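You operate a simulated robot arm through the tools that you are given. There is no shell and no other tool.

You run a simulated robot arm. Do the job below in one go: nothing can be reset, and whatever is moved stays where it is left.

JOB
Sieve the dusty beads through the yellow sieve, then pull out the black drawer.
Fine: sieve in the green shaker, all of the pink jug tipped in, jug back, shake lever worked till the beads are clean. Set down upright: pink jug.

The check looks at the end state, three seconds after you hand in, the way a careful person would. Anything else that was tipped, shoved, dropped, spilled or broken makes it a failure.

ROBOT AND FRAMES
A 6-joint arm with a two-finger gripper, fixed in place. Base frame: the origin is on the floor under the middle of its stand, x ahead of it, y to its left, z up; the work surface is at about z = 0.8. Readings come in m, degrees, newtons and seconds.
It reaches about 1.572 m from its shoulder. Its first joint turns from -166.0 to 166.0 degrees. Payload 2.45 kg.
The TCP is the grasp point between the finger pads, 0.02 m short of the fingertips. In the tool frame z runs along the fingers and y along their closing line. The gripper opens to 0.14 m; its body begins 0.168 m behind the TCP.
Orientation is that of the tool frame in the base frame, as [roll, pitch, yaw] about the fixed x, y, z axes, in that order (R = Rz(yaw) Ry(pitch) Rx(roll)). With the fingers straight down and closing along the base's y, the tool's x points along the base's -x, its y along +y and its z along -z.

CONTROLS
- The arm moves only by the tool move_arm. Its argument "rows" is a list of rows, each a list of 3 entries, a list of its own where there are three numbers: the opening in per cent of the stroke, from 0 (shut) to 100 (fully open), then the shift along the tool's x, y, z in m, then the turn, a rotation vector about the tool's x, y, z in degrees. In form: [[grip, [x, y, z], [rx, ry, rz]], ...]. A call has 1 to 20 rows; each row is the pose to reach, as a shift and turn from the pose commanded when the call began, along the tool's axes at that moment. A row lasts 0.2 s, in which the tool goes at most 0.05 m and 8.6 degrees; a call with a longer step from one row to the next is refused whole, and so is a gripper value outside its range. A pose out of reach is approached as far as the arm can. The call stops where the force on the tool passes 50 N (or 10 N more than at its start, if that is more) or the arm is blocked; 0.2 s more then pass. The fingers move at their own pace (about 0.045 m/s each) and stop on an object; they squeeze with about 38 N. The grip force told is the motor's: it shows also when the fingers shut on nothing. Time passes only in rows, and 0.2 s behind the last, so rows that repeat a pose let the fingers close. The reply holds the time, the measured pose of the TCP, the force on the tool along the base axes, the opening and the grip force, in the units named above and with some noise, with the torque about the TCP (base axes, N m) and any sound that the robot's microphone picked up.
- Cameras (640 x 400 px; columns grow to the right, rows downward): "scene" is fixed at [0.2185, 0.6503, 1.5606]; the picture's right is [-0.60, -0.80, 0.00], its down [-0.53, 0.40, -0.75] and it looks along [0.60, -0.45, -0.66] (base axes); focal length 319 px, centre (320, 200). "wrist" rides on the gripper at [0.078, 0.011, -0.209] in the tool frame; the picture's right is [-0.14, 0.99, 0.00], its down [-0.92, -0.13, -0.37] and it looks along [-0.37, -0.05, 0.93] (tool axes); focal length 280 px, centre (320, 200). There is no depth. A picture from a camera that has moved, and an enlarged one, comes with that camera's place and axes in the base frame and with its lens.
- grab_frame(camera): a new picture of that camera. The clock stands still meanwhile.
- zoom(camera, box): a new picture of the part [left, top, right, bottom] of that camera's present view, enlarged. The clock stands still meanwhile.
- finish_job(): hands the job in; it is judged then, once.

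Nothing tells you positions but the pictures and the camera data. Unless the task says otherwise, let go and move clear before handing in.

The tools are called by a JSON object that holds its "method" and its "body". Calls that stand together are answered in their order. move_arm: Moves the arm, as the interface text tells. Its arguments: {"type":"object","properties":{"rows":{"type":"array"}},"required":["rows"]} The other tools are called the same way: grab_frame (camera) takes a picture; zoom (camera, box) takes an enlarged picture of a part of a camera's view; finish_job () hands the job in.

At the start:

```text
t: 0.0
position: [0.6713, 0.0588, 1.1315]
tcp_rot: [-179.9, 0.0, 180.0]
force: [-0.1, -0.1, 0.5]
moment: [0.01, -0.01, -0.01]
finger_gap: 0.1398
gripper_force: 0.1
```

scene: 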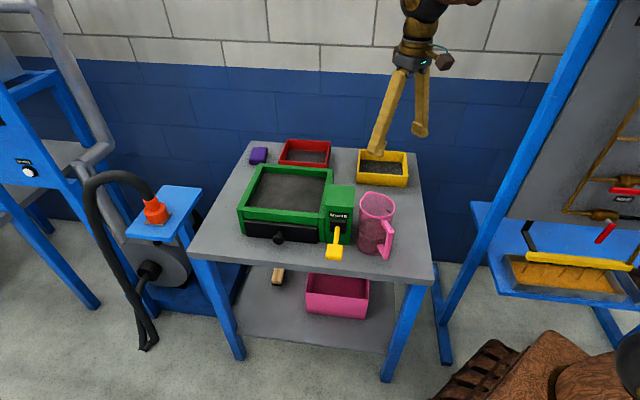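
wrist: 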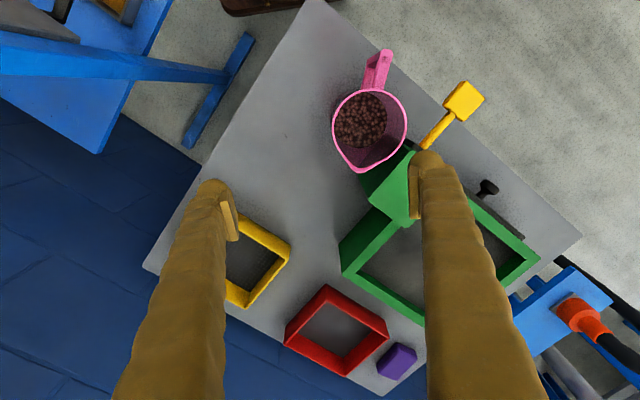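

I see a table with a green shaker (yellow lever, black drawer), a yellow sieve, a red sieve, a purple block and a pink jug full of beads. I'll look closer at each before moving.

{"method": "zoom", "body": {"camera": "scene", "box": [220, 130, 420, 280]}}

{"method": "zoom", "body": {"camera": "wrist", "box": [300, 40, 560, 220]}}

{"method": "zoom", "body": {"camera": "scene", "box": [310, 180, 410, 270]}}

{"method": "zoom", "body": {"camera": "wrist", "box": [140, 180, 440, 400]}}

```text
2.67 times, centred on (320, 205) of scene
camera zoom: at [0.2185, 0.6503, 1.5606], right [-0.6, -0.8, 0.0], down [-0.53, 0.4, -0.75], along [0.6, -0.45, -0.66], focal length 851 px, centre (320, 187)
```

zoom: 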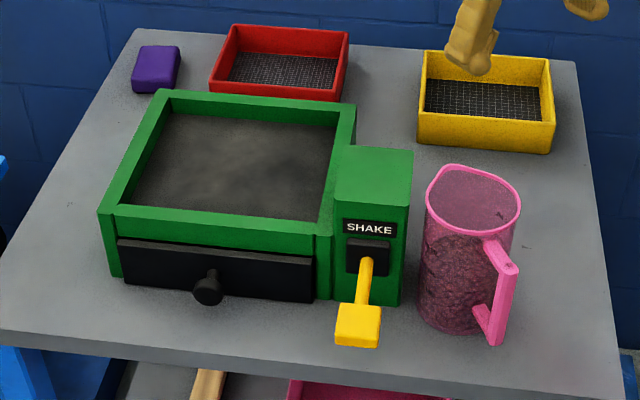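

```text
2.22 times, centred on (430, 130) of wrist
camera zoom: at [0.5938, 0.0699, 1.3418], right [0.14, 0.99, 0.0], down [0.92, -0.13, 0.37], along [0.37, -0.05, -0.93], focal length 623 px, centre (76, 356)
```

zoom: 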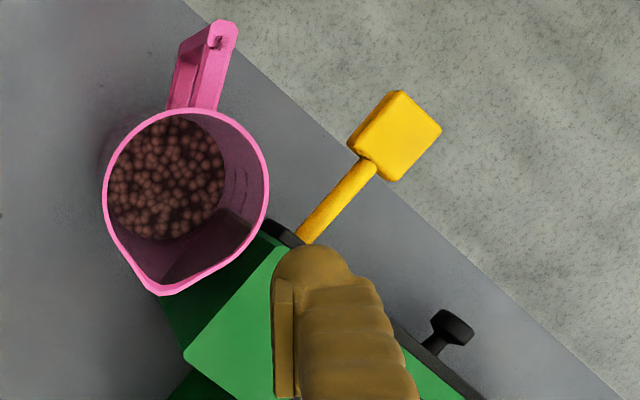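

```text
4.44 times, centred on (360, 225) of scene
camera zoom: at [0.2185, 0.6503, 1.5606], right [-0.6, -0.8, 0.0], down [-0.53, 0.4, -0.75], along [0.6, -0.45, -0.66], focal length 1419 px, centre (142, 89)
```

zoom: 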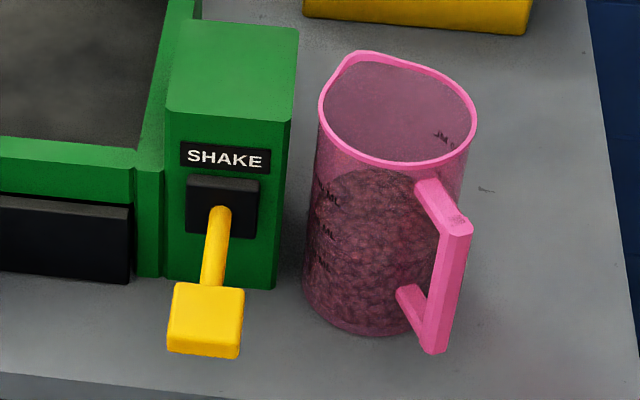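

```text
1.82 times, centred on (290, 290) of wrist
camera zoom: at [0.5938, 0.0699, 1.3418], right [0.14, 0.99, 0.0], down [0.92, -0.13, 0.37], along [0.37, -0.05, -0.93], focal length 510 px, centre (374, 36)
```

zoom: 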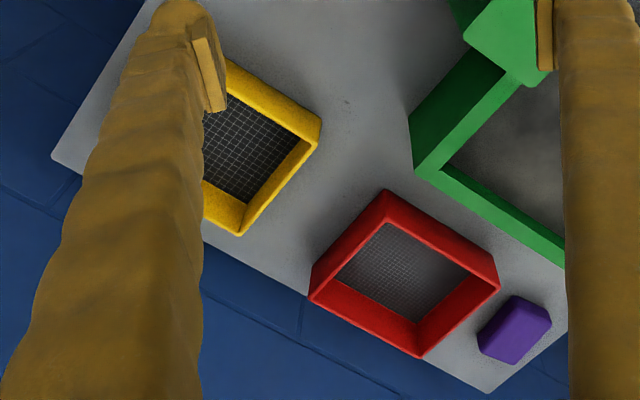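

I take the table to be turned about 45° in the base frame. The shaker opening is near (0.91, 0.25), the yellow sieve near (0.89, -0.16) and the jug near (0.65, 0.13). Next I'll look at the fingers and the shaker interior before choosing a grip.

{"method": "zoom", "body": {"camera": "scene", "box": [350, 0, 470, 170]}}

{"method": "zoom", "body": {"camera": "scene", "box": [225, 150, 365, 255]}}

{"method": "zoom", "body": {"camera": "scene", "box": [345, 135, 425, 200]}}

{"method": "zoom", "body": {"camera": "scene", "box": [180, 230, 440, 390]}}

```text
2.35 times, centred on (410, 85) of scene
camera zoom: at [0.2185, 0.6503, 1.5606], right [-0.6, -0.8, 0.0], down [-0.53, 0.4, -0.75], along [0.6, -0.45, -0.66], focal length 751 px, centre (108, 471)
```

zoom: 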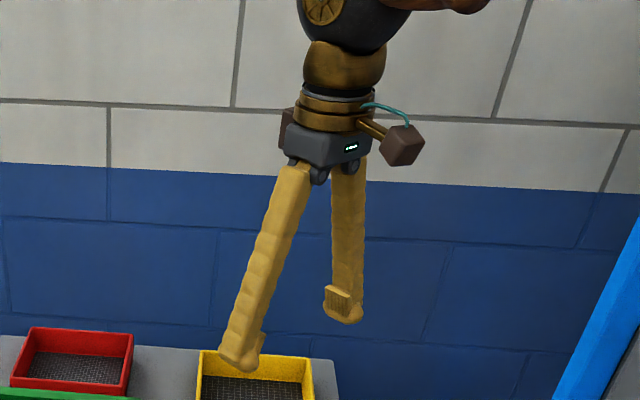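

```text
3.81 times, centred on (295, 202) of scene
camera zoom: at [0.2185, 0.6503, 1.5606], right [-0.6, -0.8, 0.0], down [-0.53, 0.4, -0.75], along [0.6, -0.45, -0.66], focal length 1216 px, centre (415, 190)
```

zoom: 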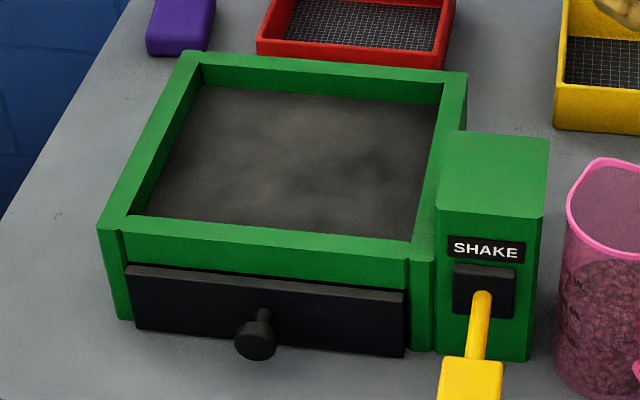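

```text
6.15 times, centred on (385, 168) of scene
camera zoom: at [0.2185, 0.6503, 1.5606], right [-0.6, -0.8, 0.0], down [-0.53, 0.4, -0.75], along [0.6, -0.45, -0.66], focal length 1964 px, centre (-80, 400)
```

zoom: 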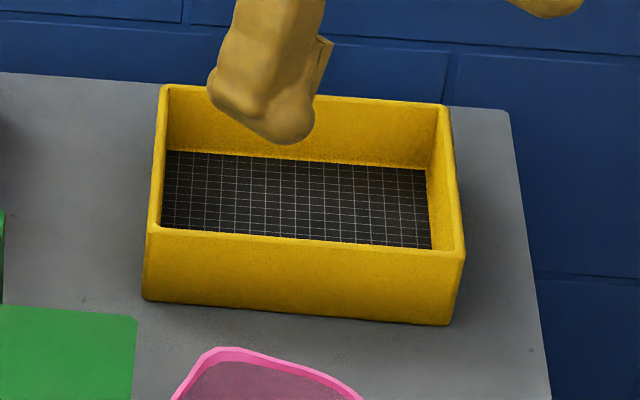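

```text
2.46 times, centred on (310, 310) of scene
camera zoom: at [0.2185, 0.6503, 1.5606], right [-0.6, -0.8, 0.0], down [-0.53, 0.4, -0.75], along [0.6, -0.45, -0.66], focal length 786 px, centre (345, -71)
```

zoom: 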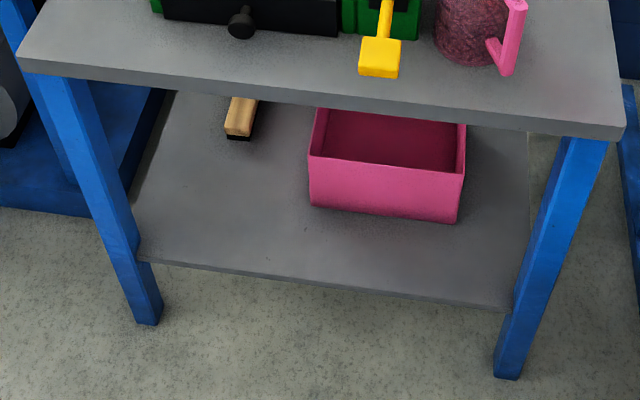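

The shaker's grey floor looks about 2 cm below its rim, so the sieve should stick out once seated. That means I can pinch the sieve's front wall near the top. I'll move above that wall and turn the wrist 45° to match the table.

{"method": "move_arm", "body": {"rows": [[100, [-0.02, -0.02, 0], [0, 0, -5.6]], [80, [-0.043, -0.041, 0], [0, 0, -11.2]], [60, [-0.065, -0.062, 0], [0, 0, -16.9]], [45, [-0.086, -0.082, 0], [0, 0, -22.5]], [45, [-0.108, -0.103, 0], [0, 0, -28.1]], [45, [-0.13, -0.123, 0], [0, 0, -33.8]], [45, [-0.151, -0.144, 0], [0, 0, -39.4]], [45, [-0.172, -0.164, 0], [0, 0, -45]], [45, [-0.172, -0.164, 0], [0, 0, -45]]]}}

```text
t: 2.0
position: [0.8438, -0.1048, 1.131]
tcp_rot: [-180.0, 0.0, -134.9]
force: [0.3, 0.1, -0.3]
moment: [-0.01, 0.02, 0.01]
finger_gap: 0.0629
gripper_force: 0.0
```

{"method": "grab_frame", "body": {"camera": "wrist"}}

{"method": "grab_frame", "body": {"camera": "scene"}}

```text
taken
camera wrist: at [0.7813, -0.1527, 1.3414], right [-0.6, 0.8, 0.0], down [0.74, 0.56, 0.37], along [0.29, 0.22, -0.93], focal length 280 px, centre (320, 200)
```

wrist: 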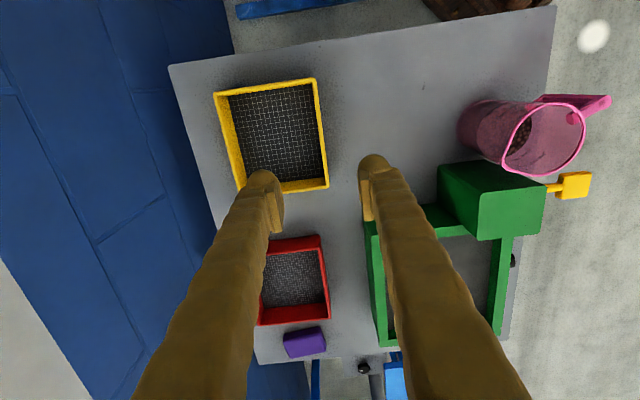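

```text
taken
```

scene: 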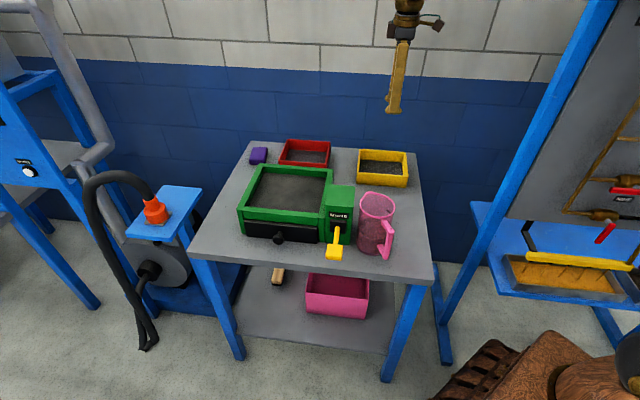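

The fingers are centred over the sieve's front wall, whose outer rim midpoint I put at about (0.841, -0.102). I'll descend to just above gripping height and check.

{"method": "move_arm", "body": {"rows": [[45, [0, 0, 0.04], [0, 0, 0]], [45, [0, 0, 0.08], [0, 0, 0]], [45, [0, 0, 0.12], [0, 0, 0]], [45, [0, 0, 0.16], [0, 0, 0]], [45, [0, 0, 0.2], [0, 0, 0]], [45, [0, 0, 0.23], [0, 0, 0]], [45, [0, 0, 0.25], [0, 0, 0]], [45, [0, 0, 0.25], [0, 0, 0]]]}}

{"method": "grab_frame", "body": {"camera": "wrist"}}

{"method": "zoom", "body": {"camera": "scene", "box": [345, 100, 425, 200]}}

```text
t: 3.8
position: [0.8442, -0.1044, 0.8821]
tcp_rot: [-179.9, -0.1, -135.1]
force: [0.1, 0.4, -0.7]
moment: [0.01, 0.01, 0.0]
finger_gap: 0.0633
gripper_force: 0.1
```

```text
taken
camera wrist: at [0.7809, -0.1521, 1.0912], right [-0.6, 0.8, 0.0], down [0.74, 0.56, 0.37], along [0.29, 0.22, -0.93], focal length 280 px, centre (320, 200)
```

wrist: 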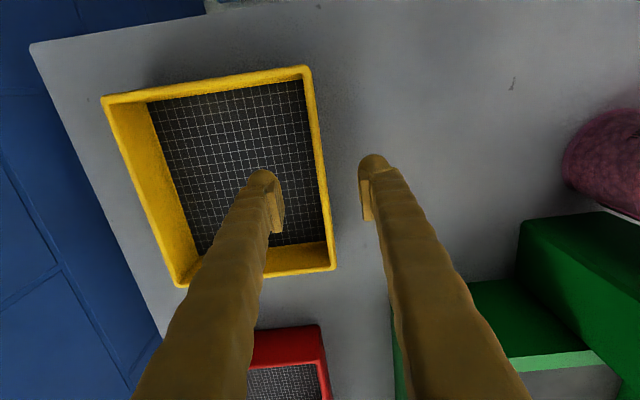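

```text
4.00 times, centred on (385, 150) of scene
camera zoom: at [0.2185, 0.6503, 1.5606], right [-0.6, -0.8, 0.0], down [-0.53, 0.4, -0.75], along [0.6, -0.45, -0.66], focal length 1277 px, centre (60, 400)
```

zoom: 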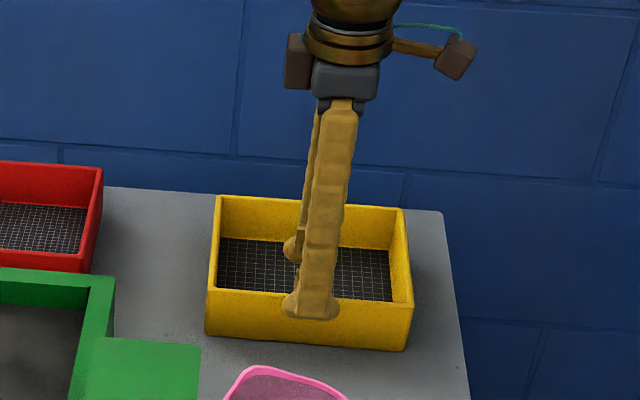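

The wall sits midway between the pads. I'll go down to about 0.847 and close.

{"method": "move_arm", "body": {"rows": [[45, [0, 0, 0.018], [0, 0, 0]], [45, [0, 0, 0.035], [0, 0, 0]], [45, [0, 0, 0.035], [0, 0, 0]], [0, [0, 0, 0.035], [0, 0, 0]], [0, [0, 0, 0.035], [0, 0, 0]], [0, [0, 0, 0.035], [0, 0, 0]], [0, [0, 0, 0.035], [0, 0, 0]], [0, [0, 0, 0.035], [0, 0, 0]], [0, [0, 0, 0.035], [0, 0, 0]], [0, [0, 0, 0.035], [0, 0, 0]]]}}

{"method": "grab_frame", "body": {"camera": "wrist"}}

{"method": "zoom", "body": {"camera": "scene", "box": [345, 100, 425, 200]}}

```text
t: 6.0
position: [0.8436, -0.105, 0.8474]
tcp_rot: [180.0, -0.1, -135.0]
force: [-0.3, -0.8, 0.3]
moment: [0.02, -0.01, -0.01]
finger_gap: 0.006
gripper_force: 34.0
```

```text
taken
camera wrist: at [0.7809, -0.1525, 1.0568], right [-0.6, 0.8, 0.0], down [0.74, 0.56, 0.37], along [0.29, 0.22, -0.93], focal length 280 px, centre (320, 200)
```

wrist: 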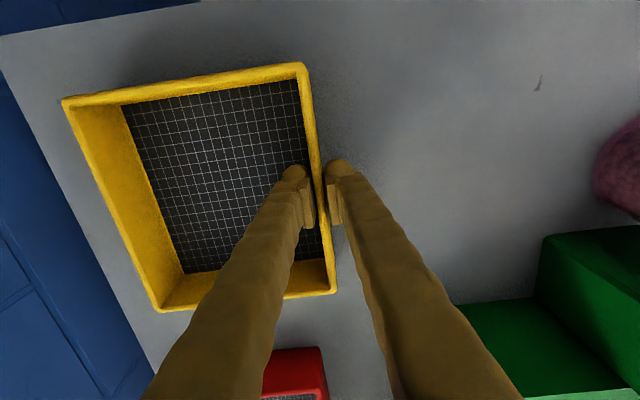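

```text
4.00 times, centred on (385, 150) of scene
camera zoom: at [0.2185, 0.6503, 1.5606], right [-0.6, -0.8, 0.0], down [-0.53, 0.4, -0.75], along [0.6, -0.45, -0.66], focal length 1277 px, centre (60, 400)
```

zoom: 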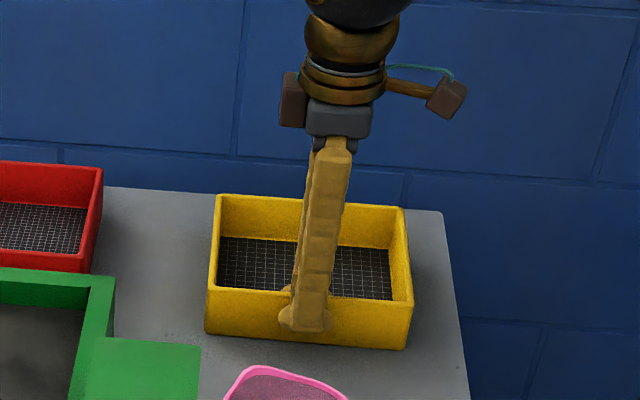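

Gripped at a wall thickness of 6 mm. I'll lift slowly and watch for tilt.

{"method": "move_arm", "body": {"rows": [[0, [0, 0, -0.01], [0, 0, 0]], [0, [0, 0, -0.02], [0, 0, 0]], [0, [0, 0, -0.04], [0, 0, 0]], [0, [0, 0, -0.06], [0, 0, 0]], [0, [0, 0, -0.06], [0, 0, 0]]]}}

{"method": "zoom", "body": {"camera": "scene", "box": [335, 80, 435, 200]}}

{"method": "grab_frame", "body": {"camera": "wrist"}}

```text
t: 7.2
position: [0.844, -0.1058, 0.9069]
tcp_rot: [180.0, 0.0, -135.0]
force: [-0.3, 0.5, 0.5]
moment: [0.05, 0.0, -0.03]
finger_gap: 0.0003
gripper_force: 29.5
```

```text
3.33 times, centred on (385, 140) of scene
camera zoom: at [0.2185, 0.6503, 1.5606], right [-0.6, -0.8, 0.0], down [-0.53, 0.4, -0.75], along [0.6, -0.45, -0.66], focal length 1064 px, centre (103, 400)
```

zoom: 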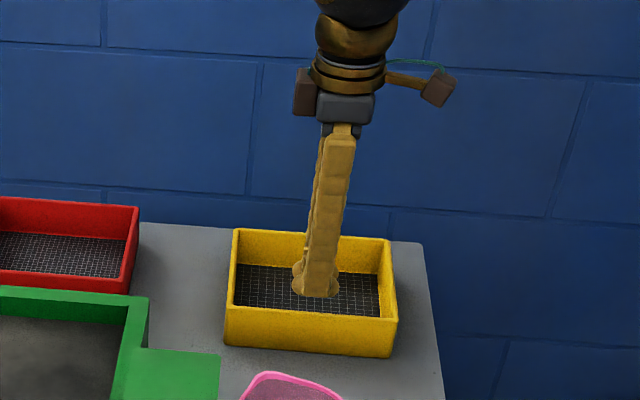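

```text
taken
camera wrist: at [0.7814, -0.1529, 1.1171], right [-0.6, 0.8, 0.0], down [0.74, 0.56, 0.37], along [0.29, 0.22, -0.93], focal length 280 px, centre (320, 200)
```

wrist: 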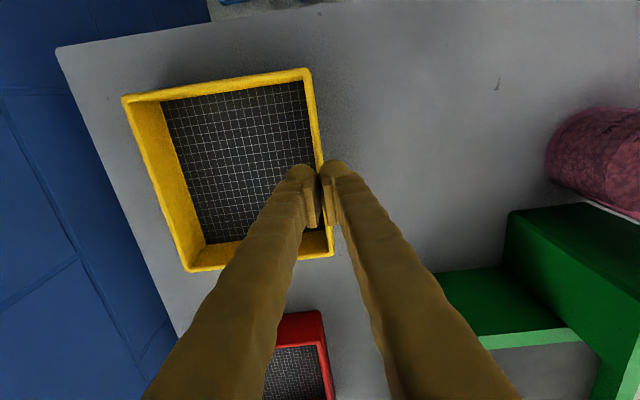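

The pads slipped off and the sieve stayed put. The rim must be nearer z = 0.849, so my grip was too shallow. I'll re-open and grip about 12 mm deeper.

{"method": "move_arm", "body": {"rows": [[40, [0, 0, 0], [0, 0, 0]], [40, [0, 0, 0], [0, 0, 0]], [40, [0, 0, 0], [0, 0, 0]], [40, [0, 0, 0.03], [0, 0, 0]], [40, [0, 0, 0.055], [0, 0, 0]], [40, [0, 0, 0.072], [0, 0, 0]], [40, [0, 0, 0.072], [0, 0, 0]]]}}

{"method": "grab_frame", "body": {"camera": "wrist"}}

{"method": "zoom", "body": {"camera": "scene", "box": [355, 120, 415, 200]}}

```text
t: 8.8
position: [0.8435, -0.1048, 0.8351]
tcp_rot: [180.0, 0.0, -135.0]
force: [0.0, -0.1, 0.2]
moment: [-0.02, -0.01, 0.0]
finger_gap: 0.056
gripper_force: 0.0
```

```text
taken
camera wrist: at [0.781, -0.153, 1.0449], right [-0.6, 0.8, 0.0], down [0.74, 0.56, 0.37], along [0.29, 0.22, -0.93], focal length 280 px, centre (320, 200)
```

wrist: 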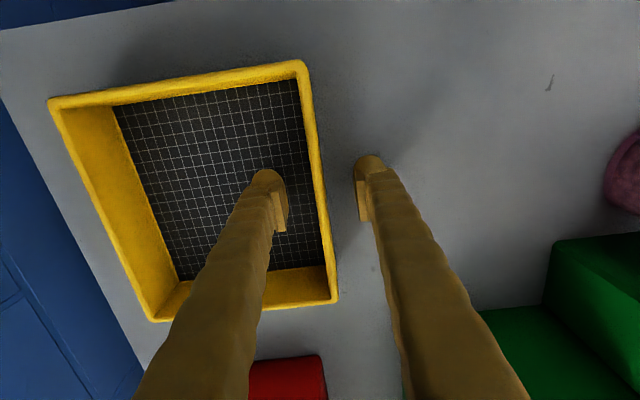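

```text
5.00 times, centred on (385, 160) of scene
camera zoom: at [0.2185, 0.6503, 1.5606], right [-0.6, -0.8, 0.0], down [-0.53, 0.4, -0.75], along [0.6, -0.45, -0.66], focal length 1596 px, centre (-5, 400)
```

zoom: 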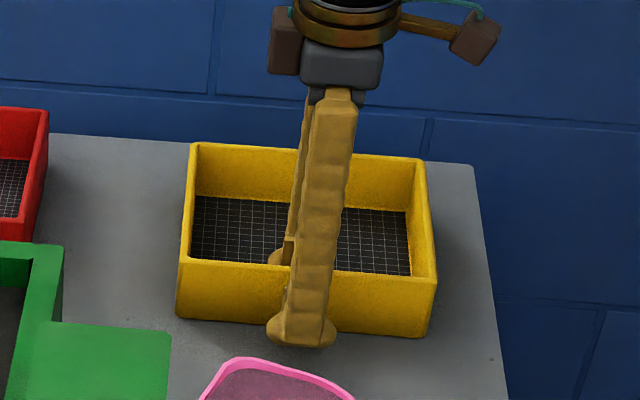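

No contact at this depth. I'll close and make a small test lift.

{"method": "move_arm", "body": {"rows": [[0, [0, 0, 0], [0, 0, 0]], [0, [0, 0, 0], [0, 0, 0]], [0, [0, 0, 0], [0, 0, 0]], [0, [0, 0, 0], [0, 0, 0]], [0, [0, 0, 0], [0, 0, 0]], [0, [0, 0, 0], [0, 0, 0]], [0, [0, 0, 0], [0, 0, 0]], [0, [0, 0, -0.004], [0, 0, 0]], [0, [0, 0, -0.008], [0, 0, 0]], [0, [0, 0, -0.012], [0, 0, 0]], [0, [0, 0, -0.016], [0, 0, 0]], [0, [0, 0, -0.02], [0, 0, 0]]]}}

{"method": "grab_frame", "body": {"camera": "wrist"}}

{"method": "zoom", "body": {"camera": "scene", "box": [345, 110, 425, 200]}}

```text
t: 11.4
position: [0.8436, -0.1046, 0.8549]
tcp_rot: [180.0, 0.0, -135.0]
force: [-0.2, -1.2, -1.5]
moment: [0.06, 0.09, 0.03]
finger_gap: 0.0061
gripper_force: 34.3
```

```text
taken
camera wrist: at [0.7812, -0.1525, 1.0651], right [-0.6, 0.8, 0.0], down [0.74, 0.56, 0.37], along [0.29, 0.22, -0.93], focal length 280 px, centre (320, 200)
```

wrist: 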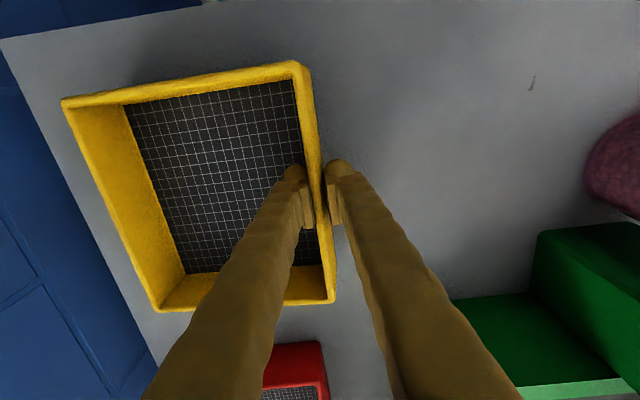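

```text
4.44 times, centred on (385, 155) of scene
camera zoom: at [0.2185, 0.6503, 1.5606], right [-0.6, -0.8, 0.0], down [-0.53, 0.4, -0.75], along [0.6, -0.45, -0.66], focal length 1419 px, centre (31, 400)
```

zoom: 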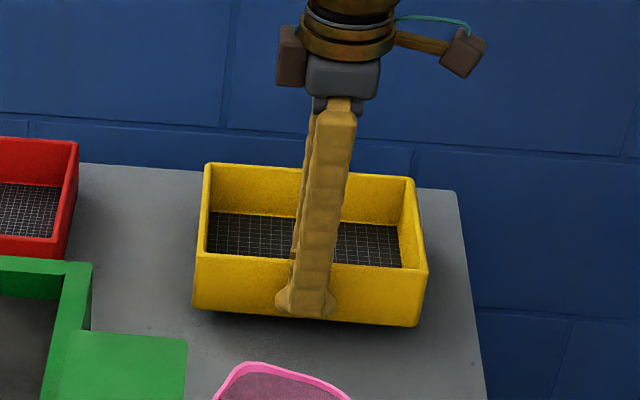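

It's holding this time, at 6 mm gap with about 1.5 N of load. I'll keep lifting slowly.

{"method": "move_arm", "body": {"rows": [[0, [0, 0, -0.005], [0, 0, 0]], [0, [0, 0, -0.01], [0, 0, 0]], [0, [0, 0, -0.015], [0, 0, 0]], [0, [0, 0, -0.02], [0, 0, 0]], [0, [0, 0, -0.025], [0, 0, 0]], [0, [0, 0, -0.03], [0, 0, 0]], [0, [0, 0, -0.03], [0, 0, 0]]]}}

{"method": "grab_frame", "body": {"camera": "wrist"}}

{"method": "zoom", "body": {"camera": "scene", "box": [335, 90, 435, 200]}}

```text
t: 13.0
position: [0.8446, -0.1056, 0.8849]
tcp_rot: [180.0, 0.1, -135.0]
force: [-0.1, 0.8, -1.7]
moment: [0.09, 0.07, 0.03]
finger_gap: 0.0057
gripper_force: 34.2
```

```text
taken
camera wrist: at [0.7812, -0.1529, 1.0948], right [-0.6, 0.8, 0.0], down [0.74, 0.56, 0.37], along [0.29, 0.22, -0.93], focal length 280 px, centre (320, 200)
```

wrist: 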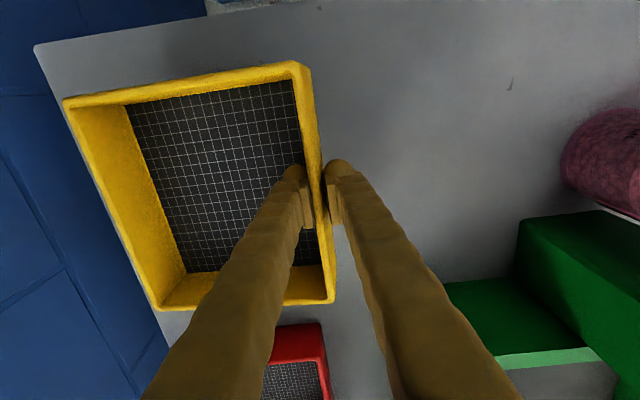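

```text
3.64 times, centred on (385, 145) of scene
camera zoom: at [0.2185, 0.6503, 1.5606], right [-0.6, -0.8, 0.0], down [-0.53, 0.4, -0.75], along [0.6, -0.45, -0.66], focal length 1161 px, centre (84, 400)
```

zoom: 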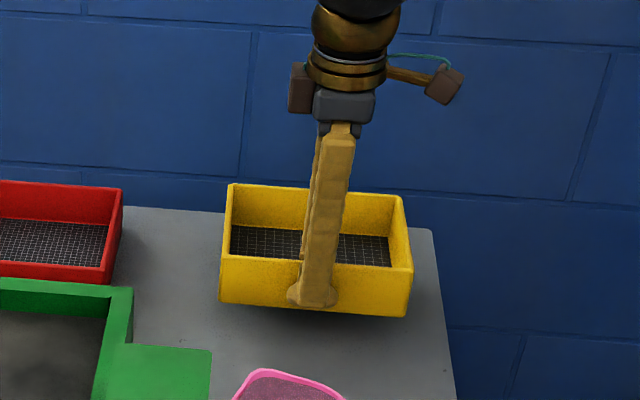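

The sieve is held level and weighs about 1.7 N. I'll lift it clear and carry it over the shaker opening, whose centre I put at about (0.917, 0.247).

{"method": "move_arm", "body": {"rows": [[0, [0, 0, -0.02], [0, 0, 0]], [0, [0, 0, -0.05], [0, 0, 0]], [0, [0, 0, -0.08], [0, 0, 0]], [0, [0, 0, -0.11], [0, 0, 0]], [0, [0, 0, -0.14], [0, 0, 0]], [0, [0, 0, -0.16], [0, 0, 0]], [0, [-0.015, 0.0138, -0.165], [0, 0, 0]], [0, [-0.039, 0.036, -0.165], [0, 0, 0]], [0, [-0.066, 0.0605, -0.165], [0, 0, 0]], [0, [-0.093, 0.0853, -0.165], [0, 0, 0]], [0, [-0.12, 0.11, -0.165], [0, 0, 0]], [0, [-0.147, 0.1348, -0.165], [0, 0, 0]], [0, [-0.174, 0.1595, -0.165], [0, 0, 0]], [0, [-0.201, 0.1843, -0.165], [0, 0, 0]], [0, [-0.228, 0.209, -0.165], [0, 0, 0]], [0, [-0.252, 0.231, -0.165], [0, 0, 0]], [0, [-0.273, 0.2503, -0.165], [0, 0, 0]], [0, [-0.29, 0.266, -0.165], [0, 0, 0]], [0, [-0.3005, 0.2751, -0.165], [0, 0, 0]], [0, [-0.3005, 0.2751, -0.165], [0, 0, 0]]]}}

{"method": "grab_frame", "body": {"camera": "wrist"}}

{"method": "zoom", "body": {"camera": "scene", "box": [220, 110, 380, 260]}}

```text
t: 17.2
position: [0.8625, 0.3013, 1.0496]
tcp_rot: [-179.9, 0.0, -134.9]
force: [0.0, -0.2, -1.5]
moment: [0.09, 0.1, 0.0]
finger_gap: 0.0059
gripper_force: 34.8
```

```text
taken
camera wrist: at [0.7984, 0.2545, 1.2596], right [-0.6, 0.8, 0.0], down [0.74, 0.56, 0.37], along [0.29, 0.22, -0.93], focal length 280 px, centre (320, 200)
```

wrist: 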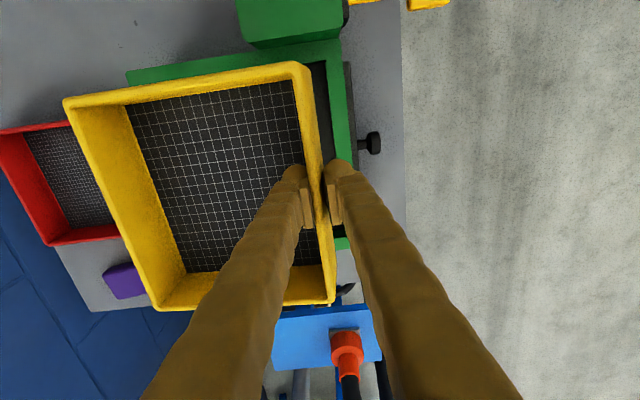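

```text
2.67 times, centred on (300, 185) of scene
camera zoom: at [0.2185, 0.6503, 1.5606], right [-0.6, -0.8, 0.0], down [-0.53, 0.4, -0.75], along [0.6, -0.45, -0.66], focal length 851 px, centre (373, 240)
```

zoom: 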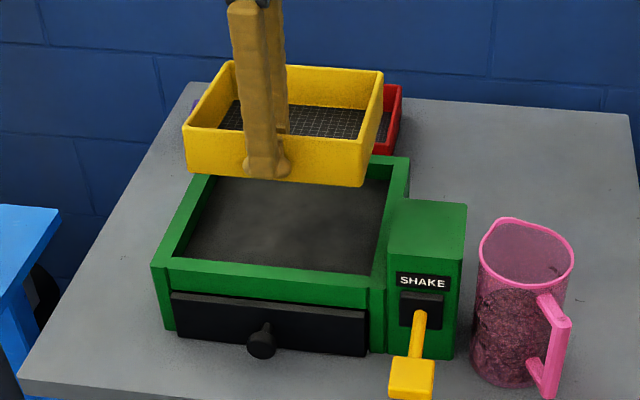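

The sieve hangs over the opening and looks about 2° off from the shaker. I'll zoom to measure the clearances at the walls.

{"method": "zoom", "body": {"camera": "wrist", "box": [100, 20, 400, 207]}}

{"method": "zoom", "body": {"camera": "wrist", "box": [280, 180, 400, 320]}}

{"method": "zoom", "body": {"camera": "scene", "box": [250, 120, 330, 220]}}

```text
2.13 times, centred on (250, 114) of wrist
camera zoom: at [0.7984, 0.2545, 1.2596], right [-0.6, 0.8, 0.0], down [0.74, 0.56, 0.37], along [0.29, 0.22, -0.93], focal length 598 px, centre (469, 384)
```

zoom: 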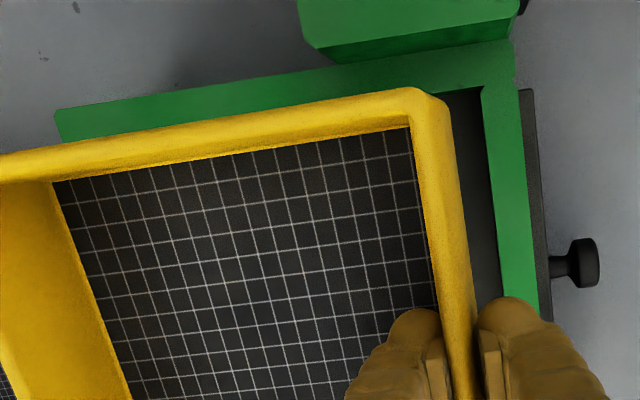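

```text
2.86 times, centred on (340, 250) of wrist
camera zoom: at [0.7984, 0.2545, 1.2596], right [-0.6, 0.8, 0.0], down [0.74, 0.56, 0.37], along [0.29, 0.22, -0.93], focal length 801 px, centre (263, 57)
```

zoom: 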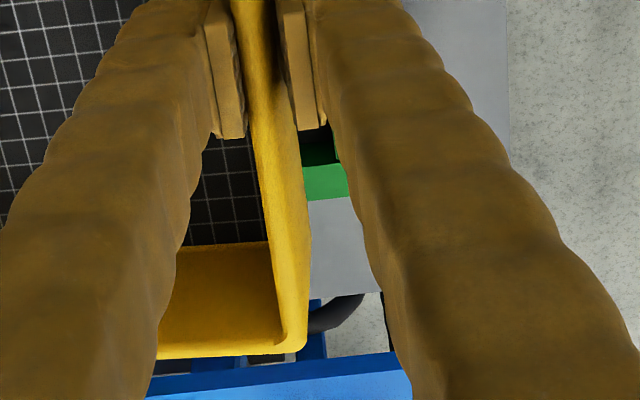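

```text
4.00 times, centred on (290, 170) of scene
camera zoom: at [0.2185, 0.6503, 1.5606], right [-0.6, -0.8, 0.0], down [-0.53, 0.4, -0.75], along [0.6, -0.45, -0.66], focal length 1277 px, centre (440, 320)
```

zoom: 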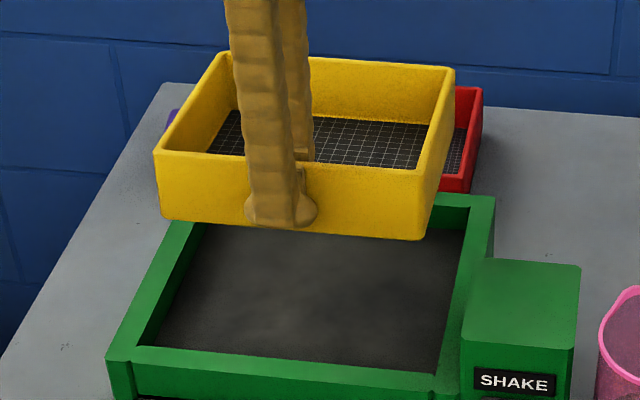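

Seen from the wrist, the gaps are about 13 mm front, 15 mm right and 23 mm left, with more at the back. I'll shift the sieve back 10 mm and left 5 mm, turn it 1.7°, and lower it to just above the rim to re-check.

{"method": "move_arm", "body": {"rows": [[0, [-0.003, -0.005, 0.0], [0, 0, 0.9]], [0, [-0.0055, -0.01, 0.01], [0, 0, 1.7]], [0, [-0.0055, -0.01, 0.035], [0, 0, 1.7]], [0, [-0.0055, -0.01, 0.06], [0, 0, 1.7]], [0, [-0.0055, -0.01, 0.08], [0, 0, 1.7]], [0, [-0.0055, -0.01, 0.09], [0, 0, 1.7]], [0, [-0.0055, -0.01, 0.09], [0, 0, 1.7]]]}}

{"method": "grab_frame", "body": {"camera": "wrist"}}

{"method": "zoom", "body": {"camera": "scene", "box": [230, 130, 350, 250]}}

{"method": "zoom", "body": {"camera": "wrist", "box": [220, 0, 400, 110]}}

```text
t: 18.8
position: [0.8727, 0.2988, 0.96]
tcp_rot: [180.0, 0.0, -136.7]
force: [0.0, -0.9, -1.3]
moment: [0.1, 0.07, -0.02]
finger_gap: 0.0059
gripper_force: 34.7
```

```text
taken
camera wrist: at [0.809, 0.2528, 1.1699], right [-0.58, 0.82, 0.0], down [0.76, 0.54, 0.37], along [0.3, 0.21, -0.93], focal length 280 px, centre (320, 200)
```

wrist: 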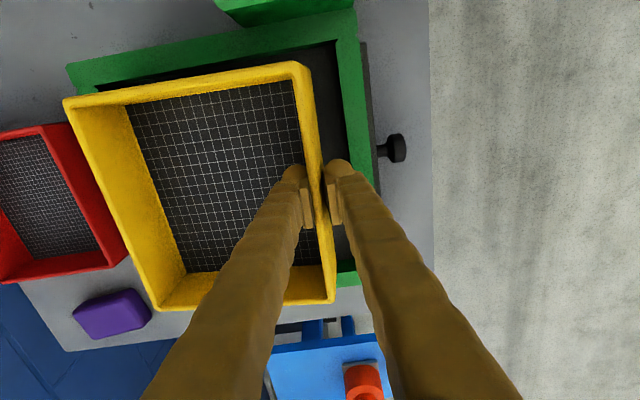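

```text
3.33 times, centred on (290, 190) of scene
camera zoom: at [0.2185, 0.6503, 1.5606], right [-0.6, -0.8, 0.0], down [-0.53, 0.4, -0.75], along [0.6, -0.45, -0.66], focal length 1064 px, centre (420, 233)
```

zoom: 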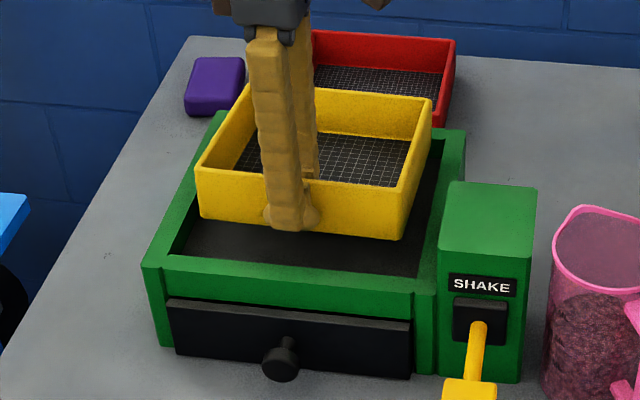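

```text
3.56 times, centred on (310, 55) of wrist
camera zoom: at [0.809, 0.2528, 1.1699], right [-0.58, 0.82, 0.0], down [0.76, 0.54, 0.37], along [0.3, 0.21, -0.93], focal length 997 px, centre (356, 716)
```

zoom: 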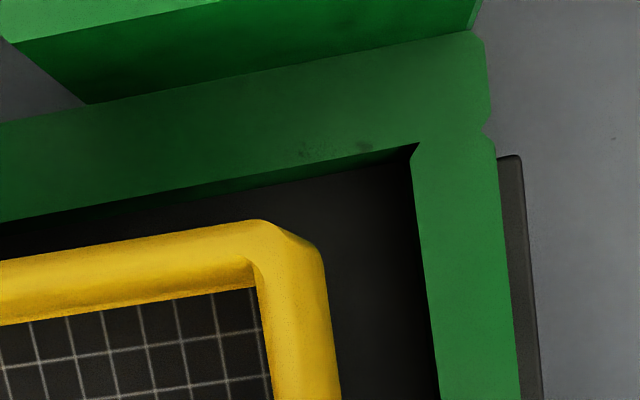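

The sieve is now aligned. Gaps read about 21 mm front, 22 mm back, 23 mm right and 13 mm left. I'll shift 5 mm right and 8 mm back to leave room for the outer finger, then lower gently.

{"method": "move_arm", "body": {"rows": [[0, [0.0025, -0.004, 0.0], [0, 0, 0]], [0, [0.005, -0.008, 0.005], [0, 0, 0]], [0, [0.005, -0.008, 0.015], [0, 0, 0]], [0, [0.005, -0.008, 0.025], [0, 0, 0]], [0, [0.005, -0.008, 0.03], [0, 0, 0]], [0, [0.005, -0.008, 0.03], [0, 0, 0]]]}}

{"method": "grab_frame", "body": {"camera": "wrist"}}

{"method": "zoom", "body": {"camera": "scene", "box": [240, 130, 350, 240]}}

```text
t: 20.2
position: [0.874, 0.2907, 0.9306]
tcp_rot: [-180.0, 0.0, -136.8]
force: [0.2, 0.6, -1.2]
moment: [0.1, 0.09, 0.0]
finger_gap: 0.006
gripper_force: 34.0
```

```text
taken
camera wrist: at [0.8105, 0.2439, 1.1396], right [-0.58, 0.82, 0.0], down [0.76, 0.54, 0.37], along [0.3, 0.21, -0.93], focal length 280 px, centre (320, 200)
```

wrist: 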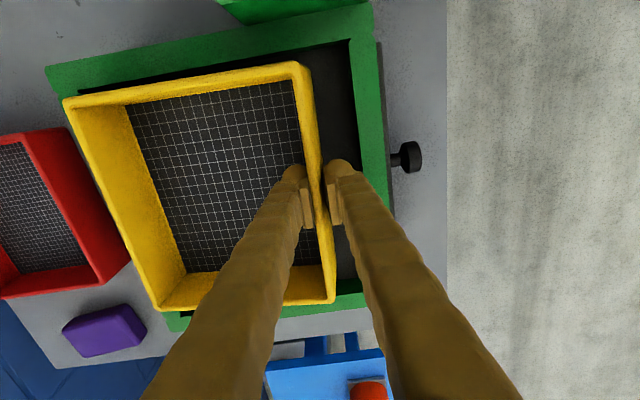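

```text
3.64 times, centred on (295, 185) of scene
camera zoom: at [0.2185, 0.6503, 1.5606], right [-0.6, -0.8, 0.0], down [-0.53, 0.4, -0.75], along [0.6, -0.45, -0.66], focal length 1161 px, centre (411, 254)
```

zoom: 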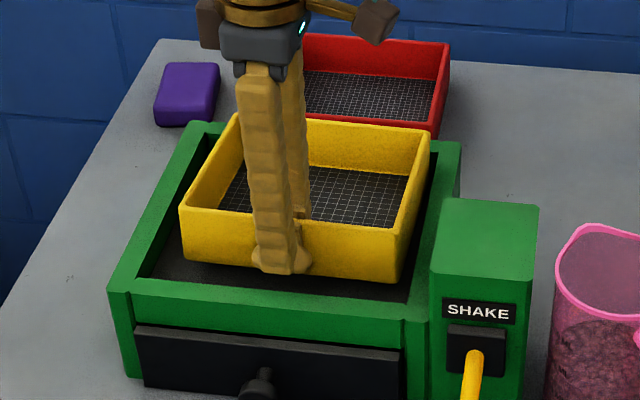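

The scene view suggests the sieve may be slightly right of centre and turned, so I'll zoom in from both cameras before the final lowering.

{"method": "zoom", "body": {"camera": "wrist", "box": [30, 0, 400, 231]}}

{"method": "zoom", "body": {"camera": "wrist", "box": [130, 180, 410, 355]}}

{"method": "zoom", "body": {"camera": "scene", "box": [262, 155, 342, 225]}}

```text
1.73 times, centred on (215, 116) of wrist
camera zoom: at [0.8105, 0.2439, 1.1396], right [-0.58, 0.82, 0.0], down [0.76, 0.54, 0.37], along [0.3, 0.21, -0.93], focal length 485 px, centre (502, 346)
```

zoom: 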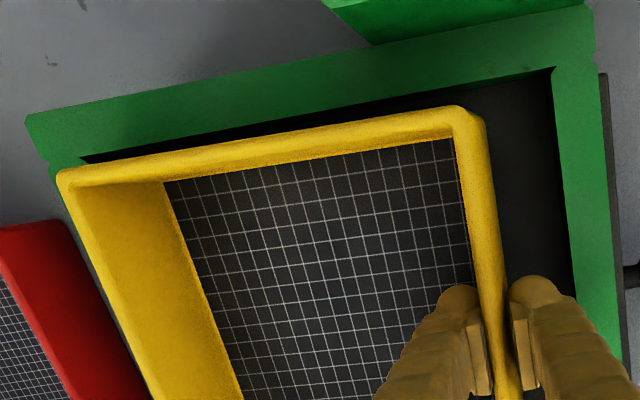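

```text
2.29 times, centred on (270, 268) of wrist
camera zoom: at [0.8105, 0.2439, 1.1396], right [-0.58, 0.82, 0.0], down [0.76, 0.54, 0.37], along [0.3, 0.21, -0.93], focal length 641 px, centre (434, 46)
```

zoom: 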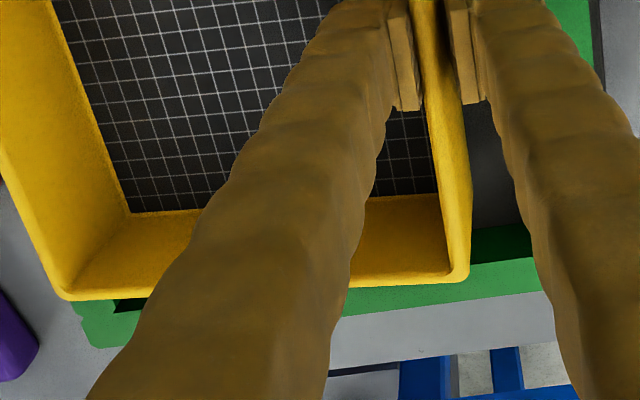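

```text
5.71 times, centred on (302, 190) of scene
camera zoom: at [0.2185, 0.6503, 1.5606], right [-0.6, -0.8, 0.0], down [-0.53, 0.4, -0.75], along [0.6, -0.45, -0.66], focal length 1824 px, centre (423, 257)
```

zoom: 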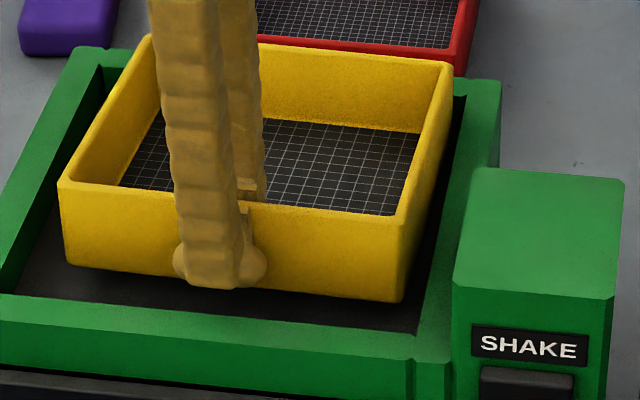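

Both views now agree: the right gap is about 1 cm and the left gap about 3.7 cm, and the sieve droops a few degrees at the back. I'll raise 1 cm, shift 11 mm left and 6 mm forward, and turn back 1.4°.

{"method": "move_arm", "body": {"rows": [[0, [0, 0, -0.01], [0, 0, 0]], [0, [-0.006, 0.003, -0.01], [0, 0, -0.7]], [0, [-0.011, 0.006, -0.01], [0, 0, -1.4]], [0, [-0.011, 0.006, -0.005], [0, 0, -1.4]], [0, [-0.011, 0.006, -0.005], [0, 0, -1.4]]]}}

{"method": "grab_frame", "body": {"camera": "wrist"}}

{"method": "zoom", "body": {"camera": "scene", "box": [240, 140, 350, 240]}}

```text
t: 21.4
position: [0.8792, 0.302, 0.935]
tcp_rot: [180.0, -0.1, -135.3]
force: [-0.4, -0.4, -1.4]
moment: [0.09, 0.07, -0.03]
finger_gap: 0.0059
gripper_force: 34.1
```

```text
taken
camera wrist: at [0.8158, 0.2541, 1.145], right [-0.6, 0.8, 0.0], down [0.74, 0.56, 0.37], along [0.29, 0.22, -0.93], focal length 280 px, centre (320, 200)
```

wrist: 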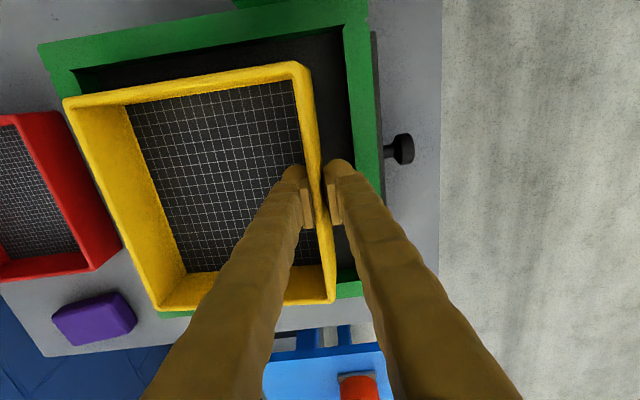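

```text
4.00 times, centred on (295, 190) of scene
camera zoom: at [0.2185, 0.6503, 1.5606], right [-0.6, -0.8, 0.0], down [-0.53, 0.4, -0.75], along [0.6, -0.45, -0.66], focal length 1277 px, centre (420, 240)
```

zoom: 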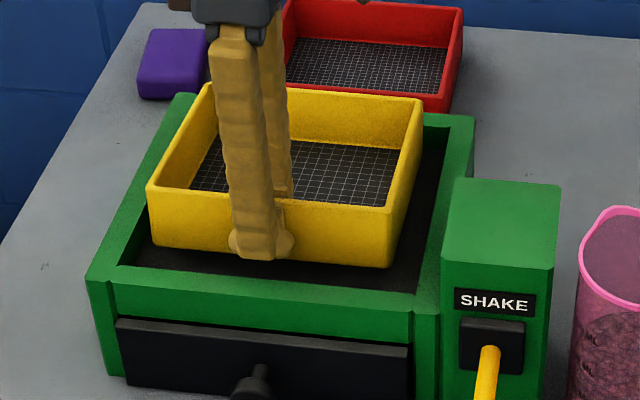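

It's centred well now: right about 24 mm, left 19 mm, front 30 mm, back 12 mm. I'll lower in small steps while watching the force.

{"method": "move_arm", "body": {"rows": [[0, [0.002, 0, 0.003], [0, 0, 0]], [0, [0.002, 0, 0.006], [0, 0, 0]], [0, [0.002, 0, 0.009], [0, 0, 0]], [0, [0.002, 0, 0.012], [0, 0, 0]], [0, [0.002, 0, 0.015], [0, 0, 0]], [0, [0.002, 0, 0.015], [0, 0, 0]]]}}

{"method": "grab_frame", "body": {"camera": "wrist"}}

{"method": "zoom", "body": {"camera": "scene", "box": [240, 140, 350, 240]}}

```text
t: 22.8
position: [0.8764, 0.3005, 0.9189]
tcp_rot: [179.9, -0.1, -135.2]
force: [-1.1, -0.6, -1.5]
moment: [0.08, -0.06, -0.02]
finger_gap: 0.0062
gripper_force: 34.0
```

```text
taken
camera wrist: at [0.8143, 0.2531, 1.1296], right [-0.6, 0.8, 0.0], down [0.74, 0.56, 0.37], along [0.3, 0.22, -0.93], focal length 280 px, centre (320, 200)
```

wrist: 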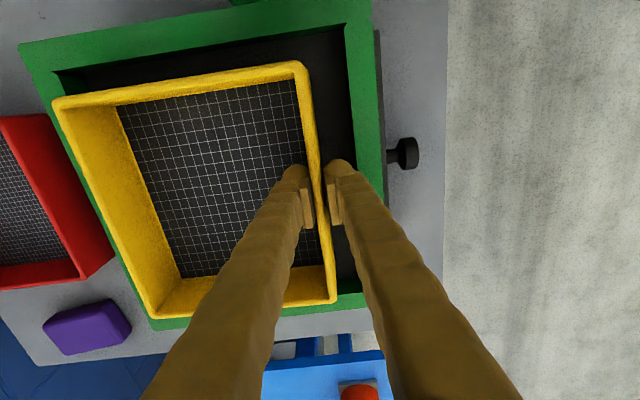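

```text
4.00 times, centred on (295, 190) of scene
camera zoom: at [0.2185, 0.6503, 1.5606], right [-0.6, -0.8, 0.0], down [-0.53, 0.4, -0.75], along [0.6, -0.45, -0.66], focal length 1277 px, centre (420, 240)
```

zoom: 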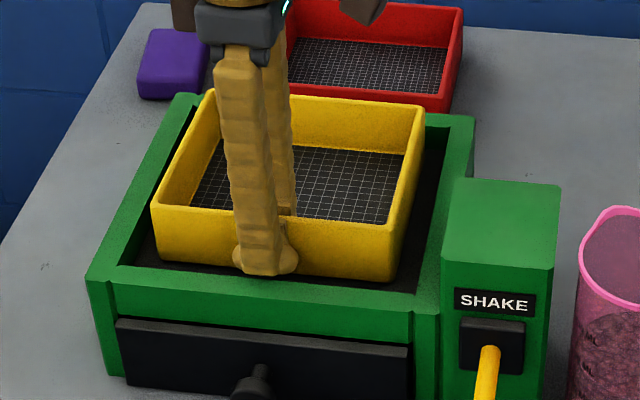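

There's a first light contact, probably the drooped back edge on the floor. I'll keep lowering slowly so the floor levels the sieve.

{"method": "move_arm", "body": {"rows": [[0, [0, 0, 0.002], [0, 0, 0]], [0, [0, 0, 0.004], [0, 0, 0]], [0, [0, 0, 0.005], [0, 0, 0]], [0, [0, 0, 0.005], [0, 0, 0]]]}}

{"method": "zoom", "body": {"camera": "wrist", "box": [0, 0, 400, 250]}}

{"method": "zoom", "body": {"camera": "scene", "box": [250, 145, 340, 225]}}

```text
t: 23.8
position: [0.8759, 0.3, 0.9159]
tcp_rot: [179.9, 0.0, -135.3]
force: [-2.9, -2.5, 10.6]
moment: [-0.11, 0.11, 0.04]
finger_gap: 0.006
gripper_force: 34.2
```

```text
1.60 times, centred on (200, 125) of wrist
camera zoom: at [0.8139, 0.253, 1.1251], right [-0.6, 0.8, 0.0], down [0.74, 0.56, 0.37], along [0.3, 0.22, -0.93], focal length 449 px, centre (512, 320)
```

zoom: 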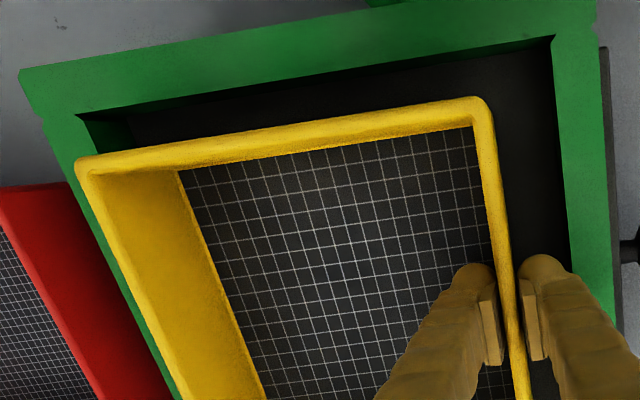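

```text
5.00 times, centred on (295, 185) of scene
camera zoom: at [0.2185, 0.6503, 1.5606], right [-0.6, -0.8, 0.0], down [-0.53, 0.4, -0.75], along [0.6, -0.45, -0.66], focal length 1596 px, centre (445, 275)
```

zoom: 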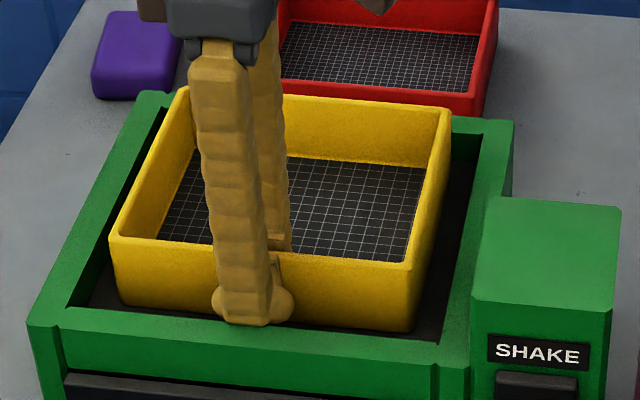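

Firm contact at 10 N: the sieve is on the shaker floor and inside all four walls. I'll open slightly and withdraw straight up.

{"method": "move_arm", "body": {"rows": [[6, [0, 0, 0], [0, 0, 0]], [10, [0, 0, 0], [0, 0, 0]], [12, [0, 0, 0], [0, 0, 0]], [12, [0, 0, 0], [0, 0, 0]], [12, [0, 0, 0], [0, 0, 0]]]}}

{"method": "grab_frame", "body": {"camera": "wrist"}}

{"method": "zoom", "body": {"camera": "scene", "box": [250, 145, 340, 225]}}

```text
t: 25.0
position: [0.8763, 0.2992, 0.915]
tcp_rot: [-179.9, 0.0, -135.3]
force: [2.6, -1.8, -1.8]
moment: [-0.06, -0.08, 0.05]
finger_gap: 0.0146
gripper_force: 0.1
```

```text
taken
camera wrist: at [0.8141, 0.253, 1.1245], right [-0.6, 0.8, 0.0], down [0.74, 0.56, 0.37], along [0.3, 0.22, -0.93], focal length 280 px, centre (320, 200)
```

wrist: 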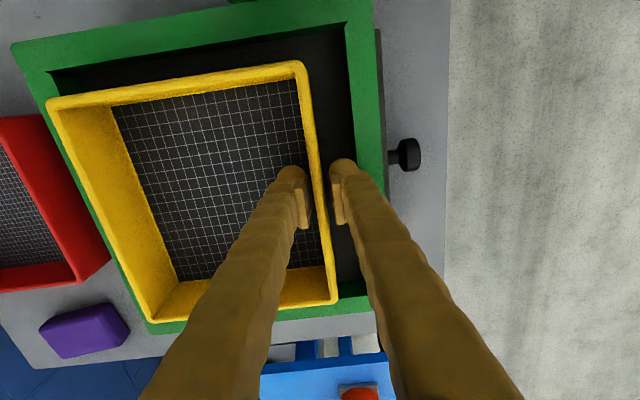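

```text
5.00 times, centred on (295, 185) of scene
camera zoom: at [0.2185, 0.6503, 1.5606], right [-0.6, -0.8, 0.0], down [-0.53, 0.4, -0.75], along [0.6, -0.45, -0.66], focal length 1596 px, centre (445, 275)
```

zoom: 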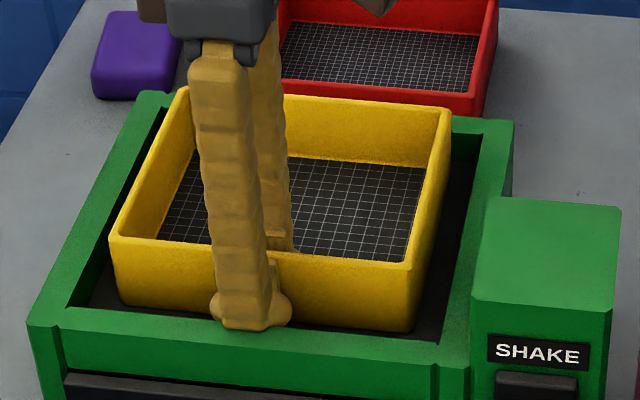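

The sieve is released and the outer finger is just brushing the shaker wall. I'll lift straight up.

{"method": "move_arm", "body": {"rows": [[12, [0, 0, -0.01], [0, 0, 0]], [12, [0, 0, -0.02], [0, 0, 0]], [12, [0, 0, -0.035], [0, 0, 0]], [12, [0, 0, -0.06], [0, 0, 0]], [12, [0, 0, -0.1], [0, 0, 0]], [12, [0, 0, -0.14], [0, 0, 0]], [12, [0, 0, -0.18], [0, 0, 0]], [12, [0, 0, -0.2], [0, 0, 0]]]}}

{"method": "grab_frame", "body": {"camera": "wrist"}}

{"method": "zoom", "body": {"camera": "scene", "box": [230, 130, 410, 265]}}

```text
t: 26.8
position: [0.8761, 0.3017, 1.1154]
tcp_rot: [180.0, 0.0, -135.4]
force: [-0.2, -0.3, 0.2]
moment: [0.01, 0.01, 0.01]
finger_gap: 0.0169
gripper_force: 0.1
```

```text
taken
camera wrist: at [0.8135, 0.2534, 1.3254], right [-0.6, 0.8, 0.0], down [0.74, 0.56, 0.37], along [0.29, 0.22, -0.93], focal length 280 px, centre (320, 200)
```

wrist: 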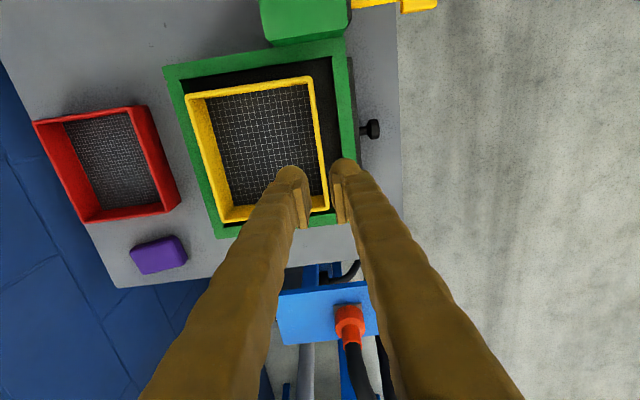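

```text
2.96 times, centred on (320, 198) of scene
camera zoom: at [0.2185, 0.6503, 1.5606], right [-0.6, -0.8, 0.0], down [-0.53, 0.4, -0.75], along [0.6, -0.45, -0.66], focal length 946 px, centre (320, 207)
```

zoom: 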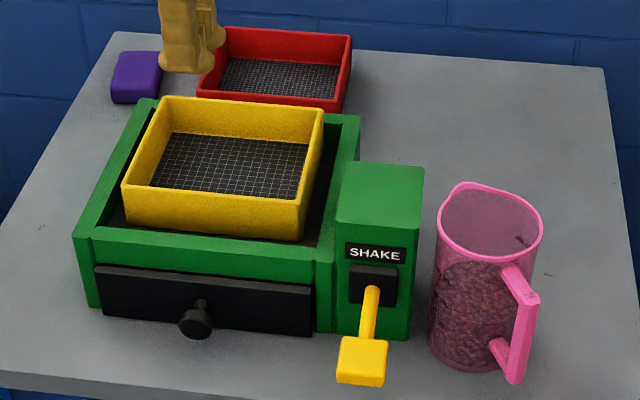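

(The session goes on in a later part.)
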